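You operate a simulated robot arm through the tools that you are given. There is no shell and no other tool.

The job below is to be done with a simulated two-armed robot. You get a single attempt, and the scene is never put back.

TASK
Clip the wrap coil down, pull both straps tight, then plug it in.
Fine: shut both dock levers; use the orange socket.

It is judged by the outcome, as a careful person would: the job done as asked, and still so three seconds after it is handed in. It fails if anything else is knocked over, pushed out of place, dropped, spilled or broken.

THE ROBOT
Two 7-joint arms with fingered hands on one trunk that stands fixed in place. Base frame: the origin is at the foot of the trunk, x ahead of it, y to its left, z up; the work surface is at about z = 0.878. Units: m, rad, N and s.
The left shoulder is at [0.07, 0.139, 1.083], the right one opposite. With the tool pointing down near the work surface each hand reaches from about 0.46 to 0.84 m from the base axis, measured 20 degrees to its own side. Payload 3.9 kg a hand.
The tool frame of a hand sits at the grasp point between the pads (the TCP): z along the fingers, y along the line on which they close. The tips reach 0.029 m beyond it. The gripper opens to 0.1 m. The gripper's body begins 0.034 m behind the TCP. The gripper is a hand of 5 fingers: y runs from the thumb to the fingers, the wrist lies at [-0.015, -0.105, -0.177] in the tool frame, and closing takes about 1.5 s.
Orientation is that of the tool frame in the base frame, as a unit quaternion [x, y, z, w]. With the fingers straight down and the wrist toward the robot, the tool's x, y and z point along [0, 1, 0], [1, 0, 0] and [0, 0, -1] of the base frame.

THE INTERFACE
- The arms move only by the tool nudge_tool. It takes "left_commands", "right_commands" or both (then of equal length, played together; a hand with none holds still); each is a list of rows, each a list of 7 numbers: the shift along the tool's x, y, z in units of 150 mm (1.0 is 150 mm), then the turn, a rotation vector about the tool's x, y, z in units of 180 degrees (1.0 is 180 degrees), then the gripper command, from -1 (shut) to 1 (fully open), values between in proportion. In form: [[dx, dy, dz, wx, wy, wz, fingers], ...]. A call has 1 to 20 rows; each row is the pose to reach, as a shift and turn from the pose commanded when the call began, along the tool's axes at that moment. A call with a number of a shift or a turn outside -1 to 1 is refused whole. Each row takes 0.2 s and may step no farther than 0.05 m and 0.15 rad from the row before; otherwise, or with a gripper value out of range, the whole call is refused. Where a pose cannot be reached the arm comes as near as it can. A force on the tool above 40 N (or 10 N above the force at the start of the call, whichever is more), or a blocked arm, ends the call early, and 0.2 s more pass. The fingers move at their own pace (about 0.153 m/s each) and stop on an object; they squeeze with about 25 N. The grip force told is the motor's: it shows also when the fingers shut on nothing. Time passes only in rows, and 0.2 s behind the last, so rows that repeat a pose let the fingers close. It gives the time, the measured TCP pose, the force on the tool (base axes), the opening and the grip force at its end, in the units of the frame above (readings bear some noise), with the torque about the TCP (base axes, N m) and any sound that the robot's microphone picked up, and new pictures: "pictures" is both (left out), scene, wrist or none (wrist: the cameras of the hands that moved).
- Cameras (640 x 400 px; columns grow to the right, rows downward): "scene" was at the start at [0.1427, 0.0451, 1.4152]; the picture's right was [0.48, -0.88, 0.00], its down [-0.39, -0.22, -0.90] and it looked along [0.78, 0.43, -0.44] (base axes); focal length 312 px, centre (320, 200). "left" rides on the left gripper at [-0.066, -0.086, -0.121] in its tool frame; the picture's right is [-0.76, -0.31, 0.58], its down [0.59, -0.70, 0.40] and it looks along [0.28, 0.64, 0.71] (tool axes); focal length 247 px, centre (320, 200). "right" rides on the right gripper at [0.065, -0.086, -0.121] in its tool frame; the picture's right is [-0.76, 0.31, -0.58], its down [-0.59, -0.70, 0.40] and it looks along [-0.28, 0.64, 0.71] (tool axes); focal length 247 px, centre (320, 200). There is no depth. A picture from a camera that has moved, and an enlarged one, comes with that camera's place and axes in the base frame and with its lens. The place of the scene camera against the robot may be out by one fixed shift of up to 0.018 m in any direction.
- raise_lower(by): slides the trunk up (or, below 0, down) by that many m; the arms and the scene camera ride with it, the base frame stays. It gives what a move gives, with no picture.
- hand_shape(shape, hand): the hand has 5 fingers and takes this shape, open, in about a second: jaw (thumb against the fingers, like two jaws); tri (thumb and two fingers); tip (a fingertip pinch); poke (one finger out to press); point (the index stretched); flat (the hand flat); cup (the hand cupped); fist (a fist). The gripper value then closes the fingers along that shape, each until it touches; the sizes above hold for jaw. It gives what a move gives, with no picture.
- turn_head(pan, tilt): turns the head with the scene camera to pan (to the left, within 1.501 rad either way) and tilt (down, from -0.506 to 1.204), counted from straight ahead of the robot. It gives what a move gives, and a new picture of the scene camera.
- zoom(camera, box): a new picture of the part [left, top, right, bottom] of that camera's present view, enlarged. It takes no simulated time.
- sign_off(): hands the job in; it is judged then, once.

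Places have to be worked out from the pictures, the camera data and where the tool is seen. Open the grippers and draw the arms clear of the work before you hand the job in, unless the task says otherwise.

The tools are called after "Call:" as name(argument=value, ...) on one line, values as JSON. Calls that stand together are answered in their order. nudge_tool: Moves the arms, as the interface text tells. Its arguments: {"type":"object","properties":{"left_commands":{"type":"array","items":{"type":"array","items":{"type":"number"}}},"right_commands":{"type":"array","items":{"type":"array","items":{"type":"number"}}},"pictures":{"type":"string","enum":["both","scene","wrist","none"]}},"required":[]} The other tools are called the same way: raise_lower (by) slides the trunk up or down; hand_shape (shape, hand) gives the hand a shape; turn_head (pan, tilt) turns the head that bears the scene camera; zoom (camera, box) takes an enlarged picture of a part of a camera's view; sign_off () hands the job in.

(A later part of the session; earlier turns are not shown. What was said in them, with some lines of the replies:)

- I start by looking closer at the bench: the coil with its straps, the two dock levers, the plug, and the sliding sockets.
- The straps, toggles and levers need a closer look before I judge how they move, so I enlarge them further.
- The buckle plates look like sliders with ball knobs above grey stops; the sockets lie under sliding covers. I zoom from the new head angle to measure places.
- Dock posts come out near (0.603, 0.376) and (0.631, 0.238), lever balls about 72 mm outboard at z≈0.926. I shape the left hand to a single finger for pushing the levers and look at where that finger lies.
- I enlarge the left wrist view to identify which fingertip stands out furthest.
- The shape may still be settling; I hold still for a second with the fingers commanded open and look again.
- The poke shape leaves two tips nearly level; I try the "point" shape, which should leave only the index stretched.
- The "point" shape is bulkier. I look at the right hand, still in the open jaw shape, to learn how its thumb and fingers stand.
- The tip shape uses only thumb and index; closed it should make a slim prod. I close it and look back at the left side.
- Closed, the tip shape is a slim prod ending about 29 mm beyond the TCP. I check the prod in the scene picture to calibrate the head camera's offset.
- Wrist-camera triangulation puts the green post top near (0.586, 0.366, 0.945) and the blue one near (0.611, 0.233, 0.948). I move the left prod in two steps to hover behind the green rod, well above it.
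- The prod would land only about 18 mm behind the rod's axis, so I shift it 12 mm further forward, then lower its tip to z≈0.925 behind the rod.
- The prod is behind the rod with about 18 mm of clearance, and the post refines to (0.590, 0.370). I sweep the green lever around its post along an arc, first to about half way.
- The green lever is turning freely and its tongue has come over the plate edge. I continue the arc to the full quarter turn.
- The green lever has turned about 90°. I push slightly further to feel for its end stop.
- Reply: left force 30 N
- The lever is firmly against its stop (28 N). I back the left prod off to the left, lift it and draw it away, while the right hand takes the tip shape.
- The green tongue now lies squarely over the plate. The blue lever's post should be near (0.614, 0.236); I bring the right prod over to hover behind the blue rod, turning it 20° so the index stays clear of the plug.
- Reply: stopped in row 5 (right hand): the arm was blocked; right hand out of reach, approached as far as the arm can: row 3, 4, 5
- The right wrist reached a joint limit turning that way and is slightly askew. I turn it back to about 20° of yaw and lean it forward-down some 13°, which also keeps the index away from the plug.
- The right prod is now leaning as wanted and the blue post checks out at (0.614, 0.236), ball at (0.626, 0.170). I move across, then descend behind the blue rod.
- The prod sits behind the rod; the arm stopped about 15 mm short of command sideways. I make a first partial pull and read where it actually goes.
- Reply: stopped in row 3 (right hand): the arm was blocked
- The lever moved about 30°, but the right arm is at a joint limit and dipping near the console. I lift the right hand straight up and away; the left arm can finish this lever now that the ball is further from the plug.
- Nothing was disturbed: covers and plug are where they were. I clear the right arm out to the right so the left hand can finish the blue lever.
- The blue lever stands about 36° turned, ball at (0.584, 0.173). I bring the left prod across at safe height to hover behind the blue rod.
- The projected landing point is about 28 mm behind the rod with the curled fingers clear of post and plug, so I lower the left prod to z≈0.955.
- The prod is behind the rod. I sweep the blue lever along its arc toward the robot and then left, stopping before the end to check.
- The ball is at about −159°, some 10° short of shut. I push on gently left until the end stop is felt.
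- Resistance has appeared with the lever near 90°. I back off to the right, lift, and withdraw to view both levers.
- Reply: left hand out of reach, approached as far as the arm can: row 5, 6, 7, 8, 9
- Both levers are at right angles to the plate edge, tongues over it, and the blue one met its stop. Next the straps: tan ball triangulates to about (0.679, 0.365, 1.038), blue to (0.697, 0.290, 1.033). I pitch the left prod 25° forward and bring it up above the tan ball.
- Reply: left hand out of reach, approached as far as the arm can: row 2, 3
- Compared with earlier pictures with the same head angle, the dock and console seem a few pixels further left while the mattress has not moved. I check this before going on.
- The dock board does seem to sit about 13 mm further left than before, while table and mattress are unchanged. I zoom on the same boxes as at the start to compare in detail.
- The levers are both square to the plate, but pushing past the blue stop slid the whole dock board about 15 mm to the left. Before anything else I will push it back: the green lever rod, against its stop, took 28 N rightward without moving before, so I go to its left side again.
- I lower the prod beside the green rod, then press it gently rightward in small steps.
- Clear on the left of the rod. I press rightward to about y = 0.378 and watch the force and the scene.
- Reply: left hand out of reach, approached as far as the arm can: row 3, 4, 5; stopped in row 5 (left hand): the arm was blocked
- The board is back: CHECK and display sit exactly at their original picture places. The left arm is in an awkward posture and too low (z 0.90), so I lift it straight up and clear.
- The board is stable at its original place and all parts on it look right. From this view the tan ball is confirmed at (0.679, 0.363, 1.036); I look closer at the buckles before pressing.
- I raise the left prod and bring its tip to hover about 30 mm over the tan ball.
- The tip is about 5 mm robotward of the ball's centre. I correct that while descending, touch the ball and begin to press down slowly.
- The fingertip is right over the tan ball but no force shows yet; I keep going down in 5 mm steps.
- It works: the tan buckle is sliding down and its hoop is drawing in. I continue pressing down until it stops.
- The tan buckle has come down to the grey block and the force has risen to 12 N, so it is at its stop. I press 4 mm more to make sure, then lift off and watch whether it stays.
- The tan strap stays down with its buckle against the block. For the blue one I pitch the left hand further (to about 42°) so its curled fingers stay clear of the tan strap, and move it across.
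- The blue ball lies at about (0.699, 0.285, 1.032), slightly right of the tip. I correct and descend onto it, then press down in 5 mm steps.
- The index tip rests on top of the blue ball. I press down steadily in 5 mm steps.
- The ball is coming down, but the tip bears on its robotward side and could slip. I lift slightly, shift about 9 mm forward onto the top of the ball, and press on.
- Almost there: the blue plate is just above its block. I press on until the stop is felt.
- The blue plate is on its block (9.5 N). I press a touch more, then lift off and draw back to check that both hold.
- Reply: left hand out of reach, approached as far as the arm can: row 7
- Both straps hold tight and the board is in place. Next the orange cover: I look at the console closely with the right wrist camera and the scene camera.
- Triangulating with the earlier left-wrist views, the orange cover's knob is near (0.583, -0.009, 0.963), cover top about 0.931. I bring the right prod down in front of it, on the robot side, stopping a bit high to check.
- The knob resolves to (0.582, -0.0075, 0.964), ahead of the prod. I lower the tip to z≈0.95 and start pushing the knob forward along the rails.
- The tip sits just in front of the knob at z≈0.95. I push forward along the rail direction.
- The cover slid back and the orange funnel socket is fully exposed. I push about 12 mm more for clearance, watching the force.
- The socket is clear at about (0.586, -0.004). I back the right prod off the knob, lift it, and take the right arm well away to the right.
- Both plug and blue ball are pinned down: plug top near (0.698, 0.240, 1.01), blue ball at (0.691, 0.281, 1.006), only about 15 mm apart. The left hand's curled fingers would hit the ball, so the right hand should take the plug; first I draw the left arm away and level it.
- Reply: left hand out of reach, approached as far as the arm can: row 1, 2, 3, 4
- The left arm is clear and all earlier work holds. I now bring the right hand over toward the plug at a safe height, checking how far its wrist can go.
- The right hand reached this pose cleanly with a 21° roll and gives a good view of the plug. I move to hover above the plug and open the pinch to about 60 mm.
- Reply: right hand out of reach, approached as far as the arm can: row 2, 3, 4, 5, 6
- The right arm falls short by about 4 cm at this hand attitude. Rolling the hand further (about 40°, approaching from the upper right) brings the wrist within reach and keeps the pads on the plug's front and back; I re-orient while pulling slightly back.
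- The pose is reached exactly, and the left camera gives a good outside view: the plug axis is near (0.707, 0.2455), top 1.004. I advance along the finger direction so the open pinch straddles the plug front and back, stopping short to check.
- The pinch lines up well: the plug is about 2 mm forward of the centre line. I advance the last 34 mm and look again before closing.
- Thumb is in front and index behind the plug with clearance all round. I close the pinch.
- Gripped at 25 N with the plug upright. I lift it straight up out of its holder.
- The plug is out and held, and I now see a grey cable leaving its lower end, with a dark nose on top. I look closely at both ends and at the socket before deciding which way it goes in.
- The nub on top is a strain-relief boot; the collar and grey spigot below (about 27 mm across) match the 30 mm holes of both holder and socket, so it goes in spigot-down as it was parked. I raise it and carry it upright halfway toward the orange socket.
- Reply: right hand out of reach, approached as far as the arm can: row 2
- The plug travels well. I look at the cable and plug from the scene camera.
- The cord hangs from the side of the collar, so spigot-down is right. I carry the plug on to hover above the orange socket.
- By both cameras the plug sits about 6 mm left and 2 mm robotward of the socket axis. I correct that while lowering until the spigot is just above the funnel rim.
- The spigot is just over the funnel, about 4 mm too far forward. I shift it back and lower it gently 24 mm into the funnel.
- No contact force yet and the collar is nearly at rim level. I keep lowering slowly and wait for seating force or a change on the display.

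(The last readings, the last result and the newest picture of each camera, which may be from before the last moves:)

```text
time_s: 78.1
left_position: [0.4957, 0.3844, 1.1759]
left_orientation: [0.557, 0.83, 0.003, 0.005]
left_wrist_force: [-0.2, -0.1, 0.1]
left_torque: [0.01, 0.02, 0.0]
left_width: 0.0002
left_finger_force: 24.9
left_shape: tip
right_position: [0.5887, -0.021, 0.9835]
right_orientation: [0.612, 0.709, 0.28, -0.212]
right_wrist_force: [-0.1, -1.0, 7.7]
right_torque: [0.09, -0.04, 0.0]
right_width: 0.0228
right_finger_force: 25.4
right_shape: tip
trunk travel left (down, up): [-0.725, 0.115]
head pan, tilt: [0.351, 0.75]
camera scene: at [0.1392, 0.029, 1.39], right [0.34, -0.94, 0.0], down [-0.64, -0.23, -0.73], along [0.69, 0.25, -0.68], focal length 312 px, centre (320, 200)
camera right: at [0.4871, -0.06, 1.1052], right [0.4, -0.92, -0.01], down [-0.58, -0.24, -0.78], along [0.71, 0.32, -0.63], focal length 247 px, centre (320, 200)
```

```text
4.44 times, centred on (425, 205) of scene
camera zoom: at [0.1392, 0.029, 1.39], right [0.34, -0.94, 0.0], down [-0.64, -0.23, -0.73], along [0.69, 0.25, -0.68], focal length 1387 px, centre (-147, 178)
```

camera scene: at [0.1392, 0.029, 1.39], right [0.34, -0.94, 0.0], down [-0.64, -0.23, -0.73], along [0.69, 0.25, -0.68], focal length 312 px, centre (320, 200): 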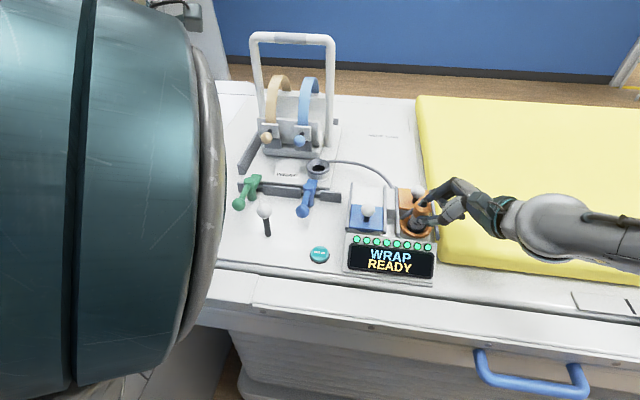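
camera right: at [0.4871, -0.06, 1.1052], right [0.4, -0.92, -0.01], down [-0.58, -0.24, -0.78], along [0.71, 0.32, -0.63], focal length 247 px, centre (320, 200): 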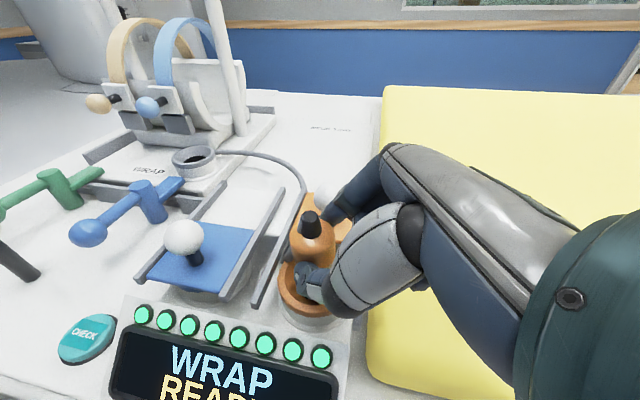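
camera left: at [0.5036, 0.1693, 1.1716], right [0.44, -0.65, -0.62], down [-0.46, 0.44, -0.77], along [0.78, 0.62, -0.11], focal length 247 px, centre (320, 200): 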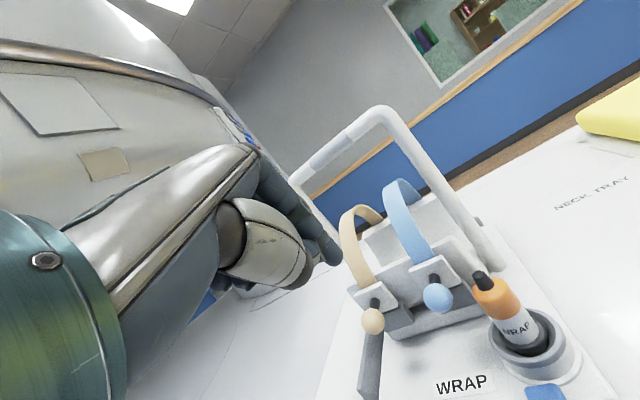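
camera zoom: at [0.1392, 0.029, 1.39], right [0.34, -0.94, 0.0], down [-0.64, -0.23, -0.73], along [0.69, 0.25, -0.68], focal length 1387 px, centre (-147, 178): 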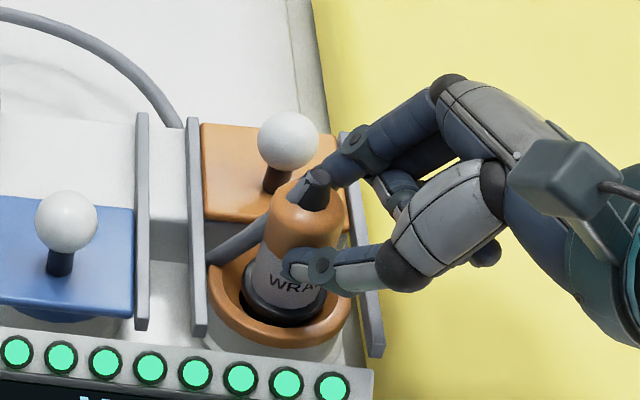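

The display reads "WRAP READY" with all lamps green. I press 3 mm more to make sure it is fully seated, then ease the pinch open just enough to release it.

Call:
nudge_tool(right_commands=[[-0.013, -0.003, 0.015, 0, 0, 0, -1], [-0.013, -0.003, 0.015, 0, 0, 0, -1], [-0.002, 0, 0, 0, 0, 0, -0.3], [-0.002, 0, 0, 0, 0, 0, -0.15], [-0.002, 0, 0, 0, 0, 0, -0.1], [-0.002, 0, 0, 0, 0, 0, -0.1]], pictures="both")

Call:
zoom(camera="scene", box=[380, 160, 470, 250])

Call:
zoom(camera="right", box=[200, 180, 420, 400])

```text
time_s: 79.5
left_position: [0.4971, 0.3848, 1.1753]
left_orientation: [0.557, 0.83, 0.002, 0.004]
left_wrist_force: [-0.2, -0.2, 0.1]
left_torque: [-0.01, -0.01, -0.04]
left_width: 0.0
left_finger_force: 25.3
left_shape: tip
right_position: [0.5894, -0.0212, 0.9804]
right_orientation: [0.613, 0.709, 0.276, -0.214]
right_wrist_force: [0.3, 0.1, 0.1]
right_torque: [-0.01, 0.0, 0.04]
right_width: 0.0444
right_finger_force: 0.0
right_shape: tip
trunk travel left (down, up): [-0.725, 0.115]
head pan, tilt: [0.351, 0.75]
camera scene: at [0.1409, 0.0293, 1.3896], right [0.34, -0.94, 0.0], down [-0.64, -0.23, -0.73], along [0.69, 0.25, -0.68], focal length 312 px, centre (320, 200)
camera right: at [0.4882, -0.0598, 1.102], right [0.4, -0.92, -0.01], down [-0.59, -0.25, -0.77], along [0.7, 0.32, -0.64], focal length 247 px, centre (320, 200)
```

scene: 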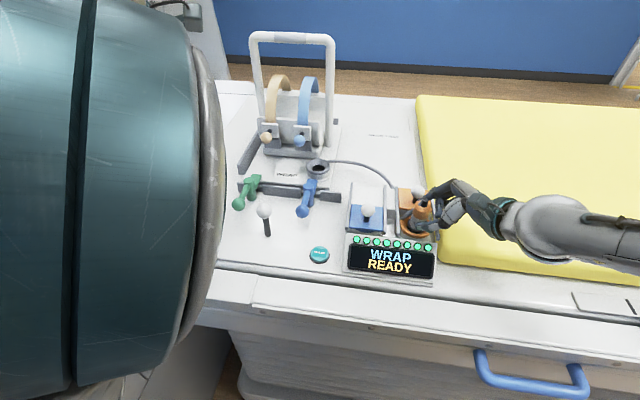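
right: 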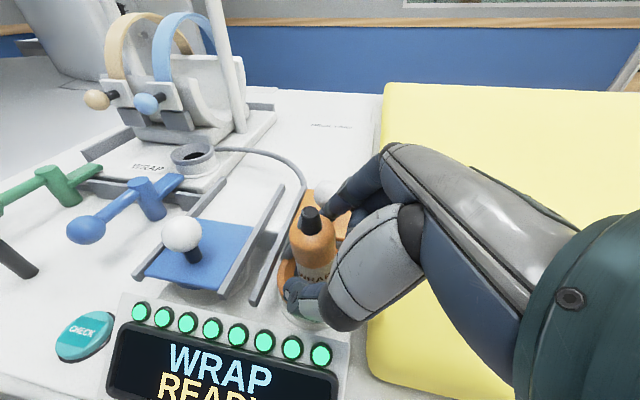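

```text
4.44 times, centred on (425, 205) of scene
camera zoom: at [0.1409, 0.0293, 1.3896], right [0.34, -0.94, 0.0], down [-0.64, -0.23, -0.73], along [0.69, 0.25, -0.68], focal length 1387 px, centre (-147, 178)
```

zoom: 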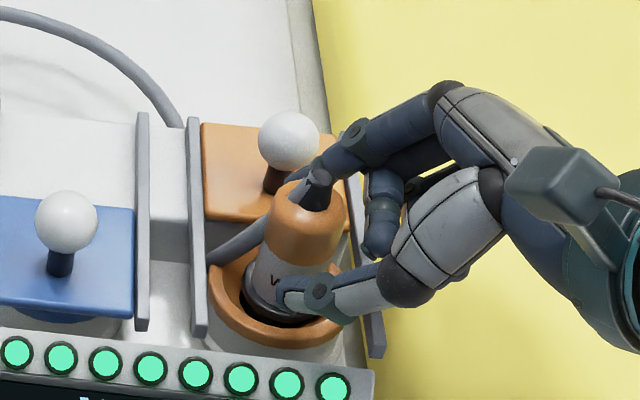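

```text
1.82 times, centred on (310, 290) of right
camera zoom: at [0.4882, -0.0598, 1.102], right [0.4, -0.92, -0.01], down [-0.59, -0.25, -0.77], along [0.7, 0.32, -0.64], focal length 449 px, centre (338, 36)
```

zoom: 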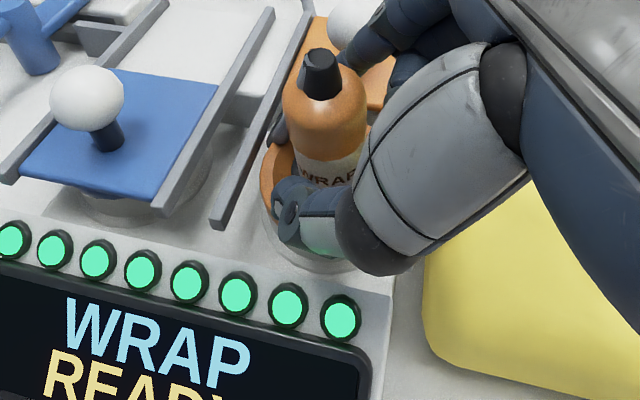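

The plug stands on its own, seated, and the display stays "WRAP READY". I withdraw the right hand along its finger direction, up and to the right.

Call:
nudge_tool(right_commands=[[0, 0, -0.1, 0, 0, 0, -0.1], [0, 0, -0.22, 0, 0, 0, -0.1], [0, 0, -0.42, 0, 0, 0, -0.1], [0, 0, -0.7, 0, 0, 0, -0.1], [0, 0, -1.0, 0, 0, 0, -0.1]], pictures="both")

Call:
zoom(camera="scene", box=[230, 140, 470, 290])

```text
time_s: 80.7
left_position: [0.4954, 0.3837, 1.1775]
left_orientation: [0.558, 0.83, 0.003, 0.006]
left_wrist_force: [0.0, -0.6, 0.6]
left_torque: [0.0, -0.04, 0.0]
left_width: 0.0001
left_finger_force: 24.7
left_shape: tip
right_position: [0.5828, -0.1207, 1.0964]
right_orientation: [0.611, 0.709, 0.278, -0.214]
right_wrist_force: [-0.2, 0.4, -0.4]
right_torque: [0.01, 0.03, -0.04]
right_width: 0.0442
right_finger_force: 0.1
right_shape: tip
trunk travel left (down, up): [-0.725, 0.115]
head pan, tilt: [0.351, 0.75]
camera scene: at [0.1392, 0.0286, 1.3898], right [0.34, -0.94, 0.0], down [-0.64, -0.23, -0.73], along [0.69, 0.25, -0.68], focal length 312 px, centre (320, 200)
camera right: at [0.4819, -0.1589, 1.2177], right [0.4, -0.92, -0.01], down [-0.58, -0.25, -0.77], along [0.7, 0.32, -0.64], focal length 247 px, centre (320, 200)
```

scene: 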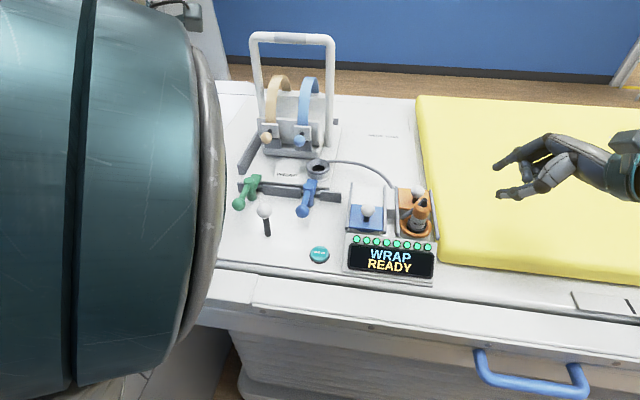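
right: 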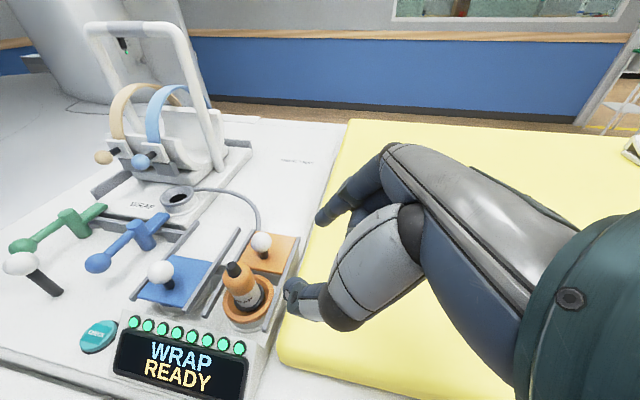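

```text
2.67 times, centred on (350, 215) of scene
camera zoom: at [0.1392, 0.0286, 1.3898], right [0.34, -0.94, 0.0], down [-0.64, -0.23, -0.73], along [0.69, 0.25, -0.68], focal length 832 px, centre (240, 160)
```

zoom: 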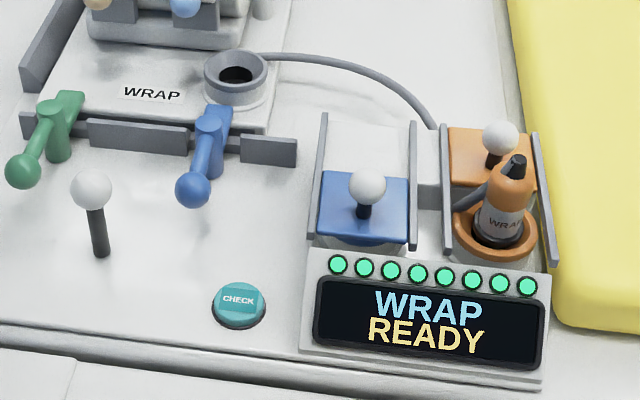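

All is in place: lamps green, plug seated in the orange socket, levers shut. I open both hands and draw the arms further back, then take a last close look.

Call:
nudge_tool(left_commands=[[0.1, -0.1, -0.05, 0, 0, 0, 0], [0.2, -0.21, -0.1, 0, 0, 0, 1], [0.3, -0.31, -0.15, 0, 0, 0, 1], [0.387, -0.417, -0.2, 0, 0, 0, 1], [0.387, -0.417, -0.2, 0, 0, 0, 1]], right_commands=[[0, 0, -0.12, 0, 0, 0, 0], [0, 0, -0.24, 0, 0, 0, 1], [0, 0, -0.36, 0, 0, 0, 1], [0, 0, -0.47, 0, 0, 0, 1], [0, 0, -0.47, 0, 0, 0, 1]], pictures="both")

Call:
zoom(camera="scene", box=[220, 60, 360, 220])

Call:
zoom(camera="right", box=[0, 60, 320, 260])

```text
time_s: 81.9
left_position: [0.4254, 0.4281, 1.2073]
left_orientation: [0.559, 0.829, 0.004, 0.004]
left_wrist_force: [0.9, -0.2, 0.6]
left_torque: [0.0, 0.0, 0.03]
left_width: 0.0999
left_finger_force: 0.0
left_shape: tip
left hand out of reach, approached as far as the arm can: row 2, 3, 4, 5
right_position: [0.5807, -0.1663, 1.1472]
right_orientation: [0.612, 0.709, 0.278, -0.215]
right_wrist_force: [0.3, -0.5, -0.7]
right_torque: [0.01, 0.01, 0.02]
right_width: 0.1
right_finger_force: 0.1
right_shape: tip
trunk travel left (down, up): [-0.725, 0.115]
head pan, tilt: [0.351, 0.75]
camera scene: at [0.141, 0.0291, 1.3896], right [0.34, -0.94, 0.0], down [-0.64, -0.23, -0.73], along [0.69, 0.25, -0.68], focal length 312 px, centre (320, 200)
camera right: at [0.4799, -0.2044, 1.2692], right [0.4, -0.92, -0.01], down [-0.59, -0.25, -0.77], along [0.7, 0.32, -0.64], focal length 247 px, centre (320, 200)
camera left: at [0.3697, 0.334, 1.3279], right [0.01, -0.82, -0.58], down [-0.87, 0.28, -0.41], along [0.5, 0.51, -0.71], focal length 247 px, centre (320, 200)
```

scene: 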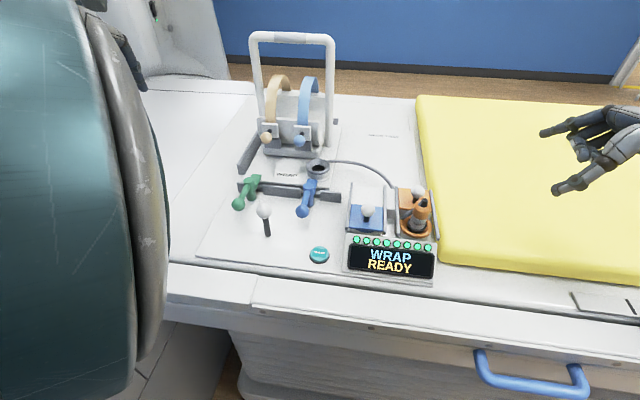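
right: 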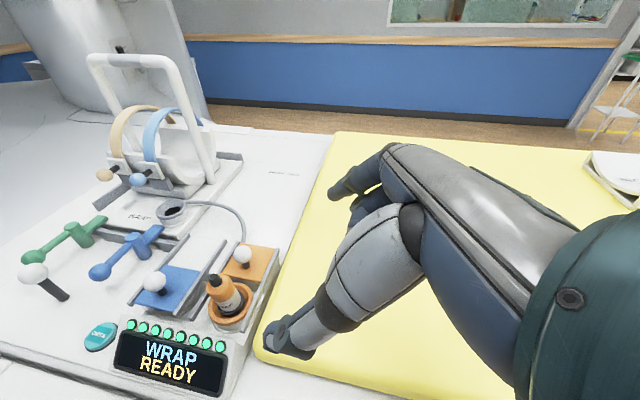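
left: 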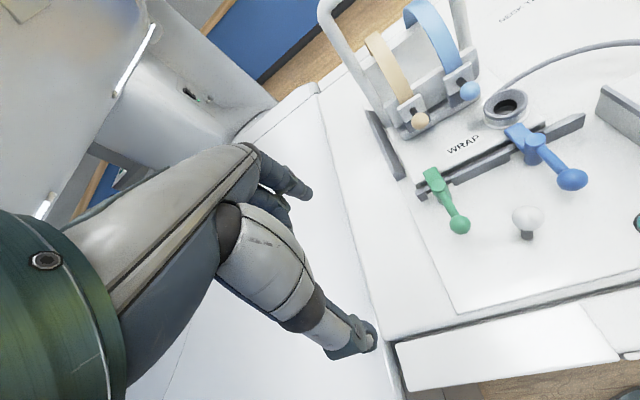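

```text
2.50 times, centred on (290, 140) of scene
camera zoom: at [0.141, 0.0291, 1.3896], right [0.34, -0.94, 0.0], down [-0.64, -0.23, -0.73], along [0.69, 0.25, -0.68], focal length 780 px, centre (395, 350)
```

zoom: 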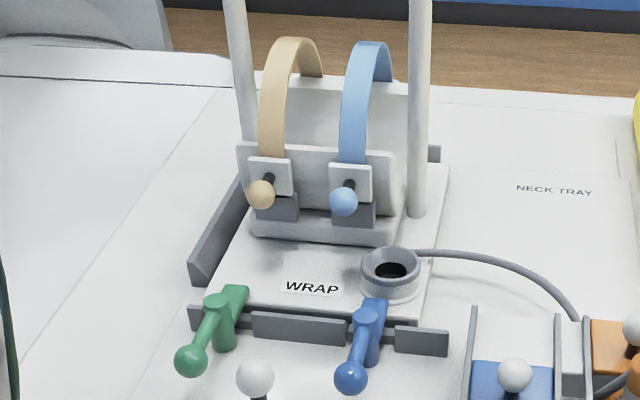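

```text
2.00 times, centred on (160, 160) of right
camera zoom: at [0.4799, -0.2044, 1.2692], right [0.4, -0.92, -0.01], down [-0.59, -0.25, -0.77], along [0.7, 0.32, -0.64], focal length 494 px, centre (640, 280)
```

zoom: 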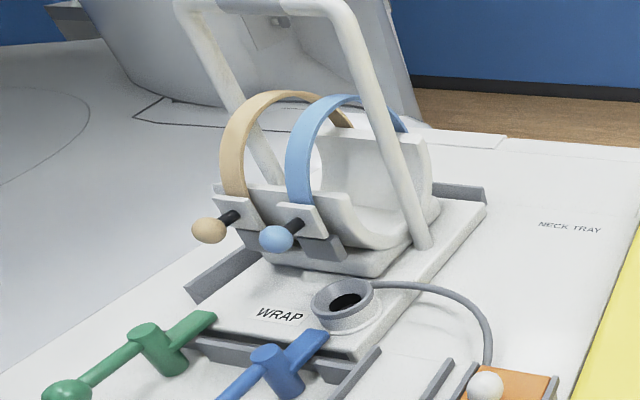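

Both straps are down on their blocks at the same level, both levers are shut over the plate, the plug sits in the orange socket, and the display shows WRAP READY. The hands are open and clear, so I hand the job in.

Call:
sign_off()

```text
The job is handed in.
```

The wrap coil is clipped down, both straps are tight, and the plug is seated in the orange socket. The console shows "WRAP READY" with all its lamps green.

- **Dock levers:** the green and blue levers are both shut against their stops, with their tongues over the coil plate.
- **Straps:** the tan and blue buckles are both pulled down onto their grey blocks and stayed there when released.
- **Plug:** I slid the orange cover back, moved the plug from its holder into the socket, and pressed it until it seated. The cover stays slid back behind the plug.
- **Board shift:** while I was shutting the blue lever, the whole dock board slid about 15 mm to the left. I moved to push it back, and the next pictures showed it at its original place. It stayed there to the end, but it was briefly out of position.

Both hands are open and drawn clear. I left the CHECK button, the joystick and the blue socket alone.
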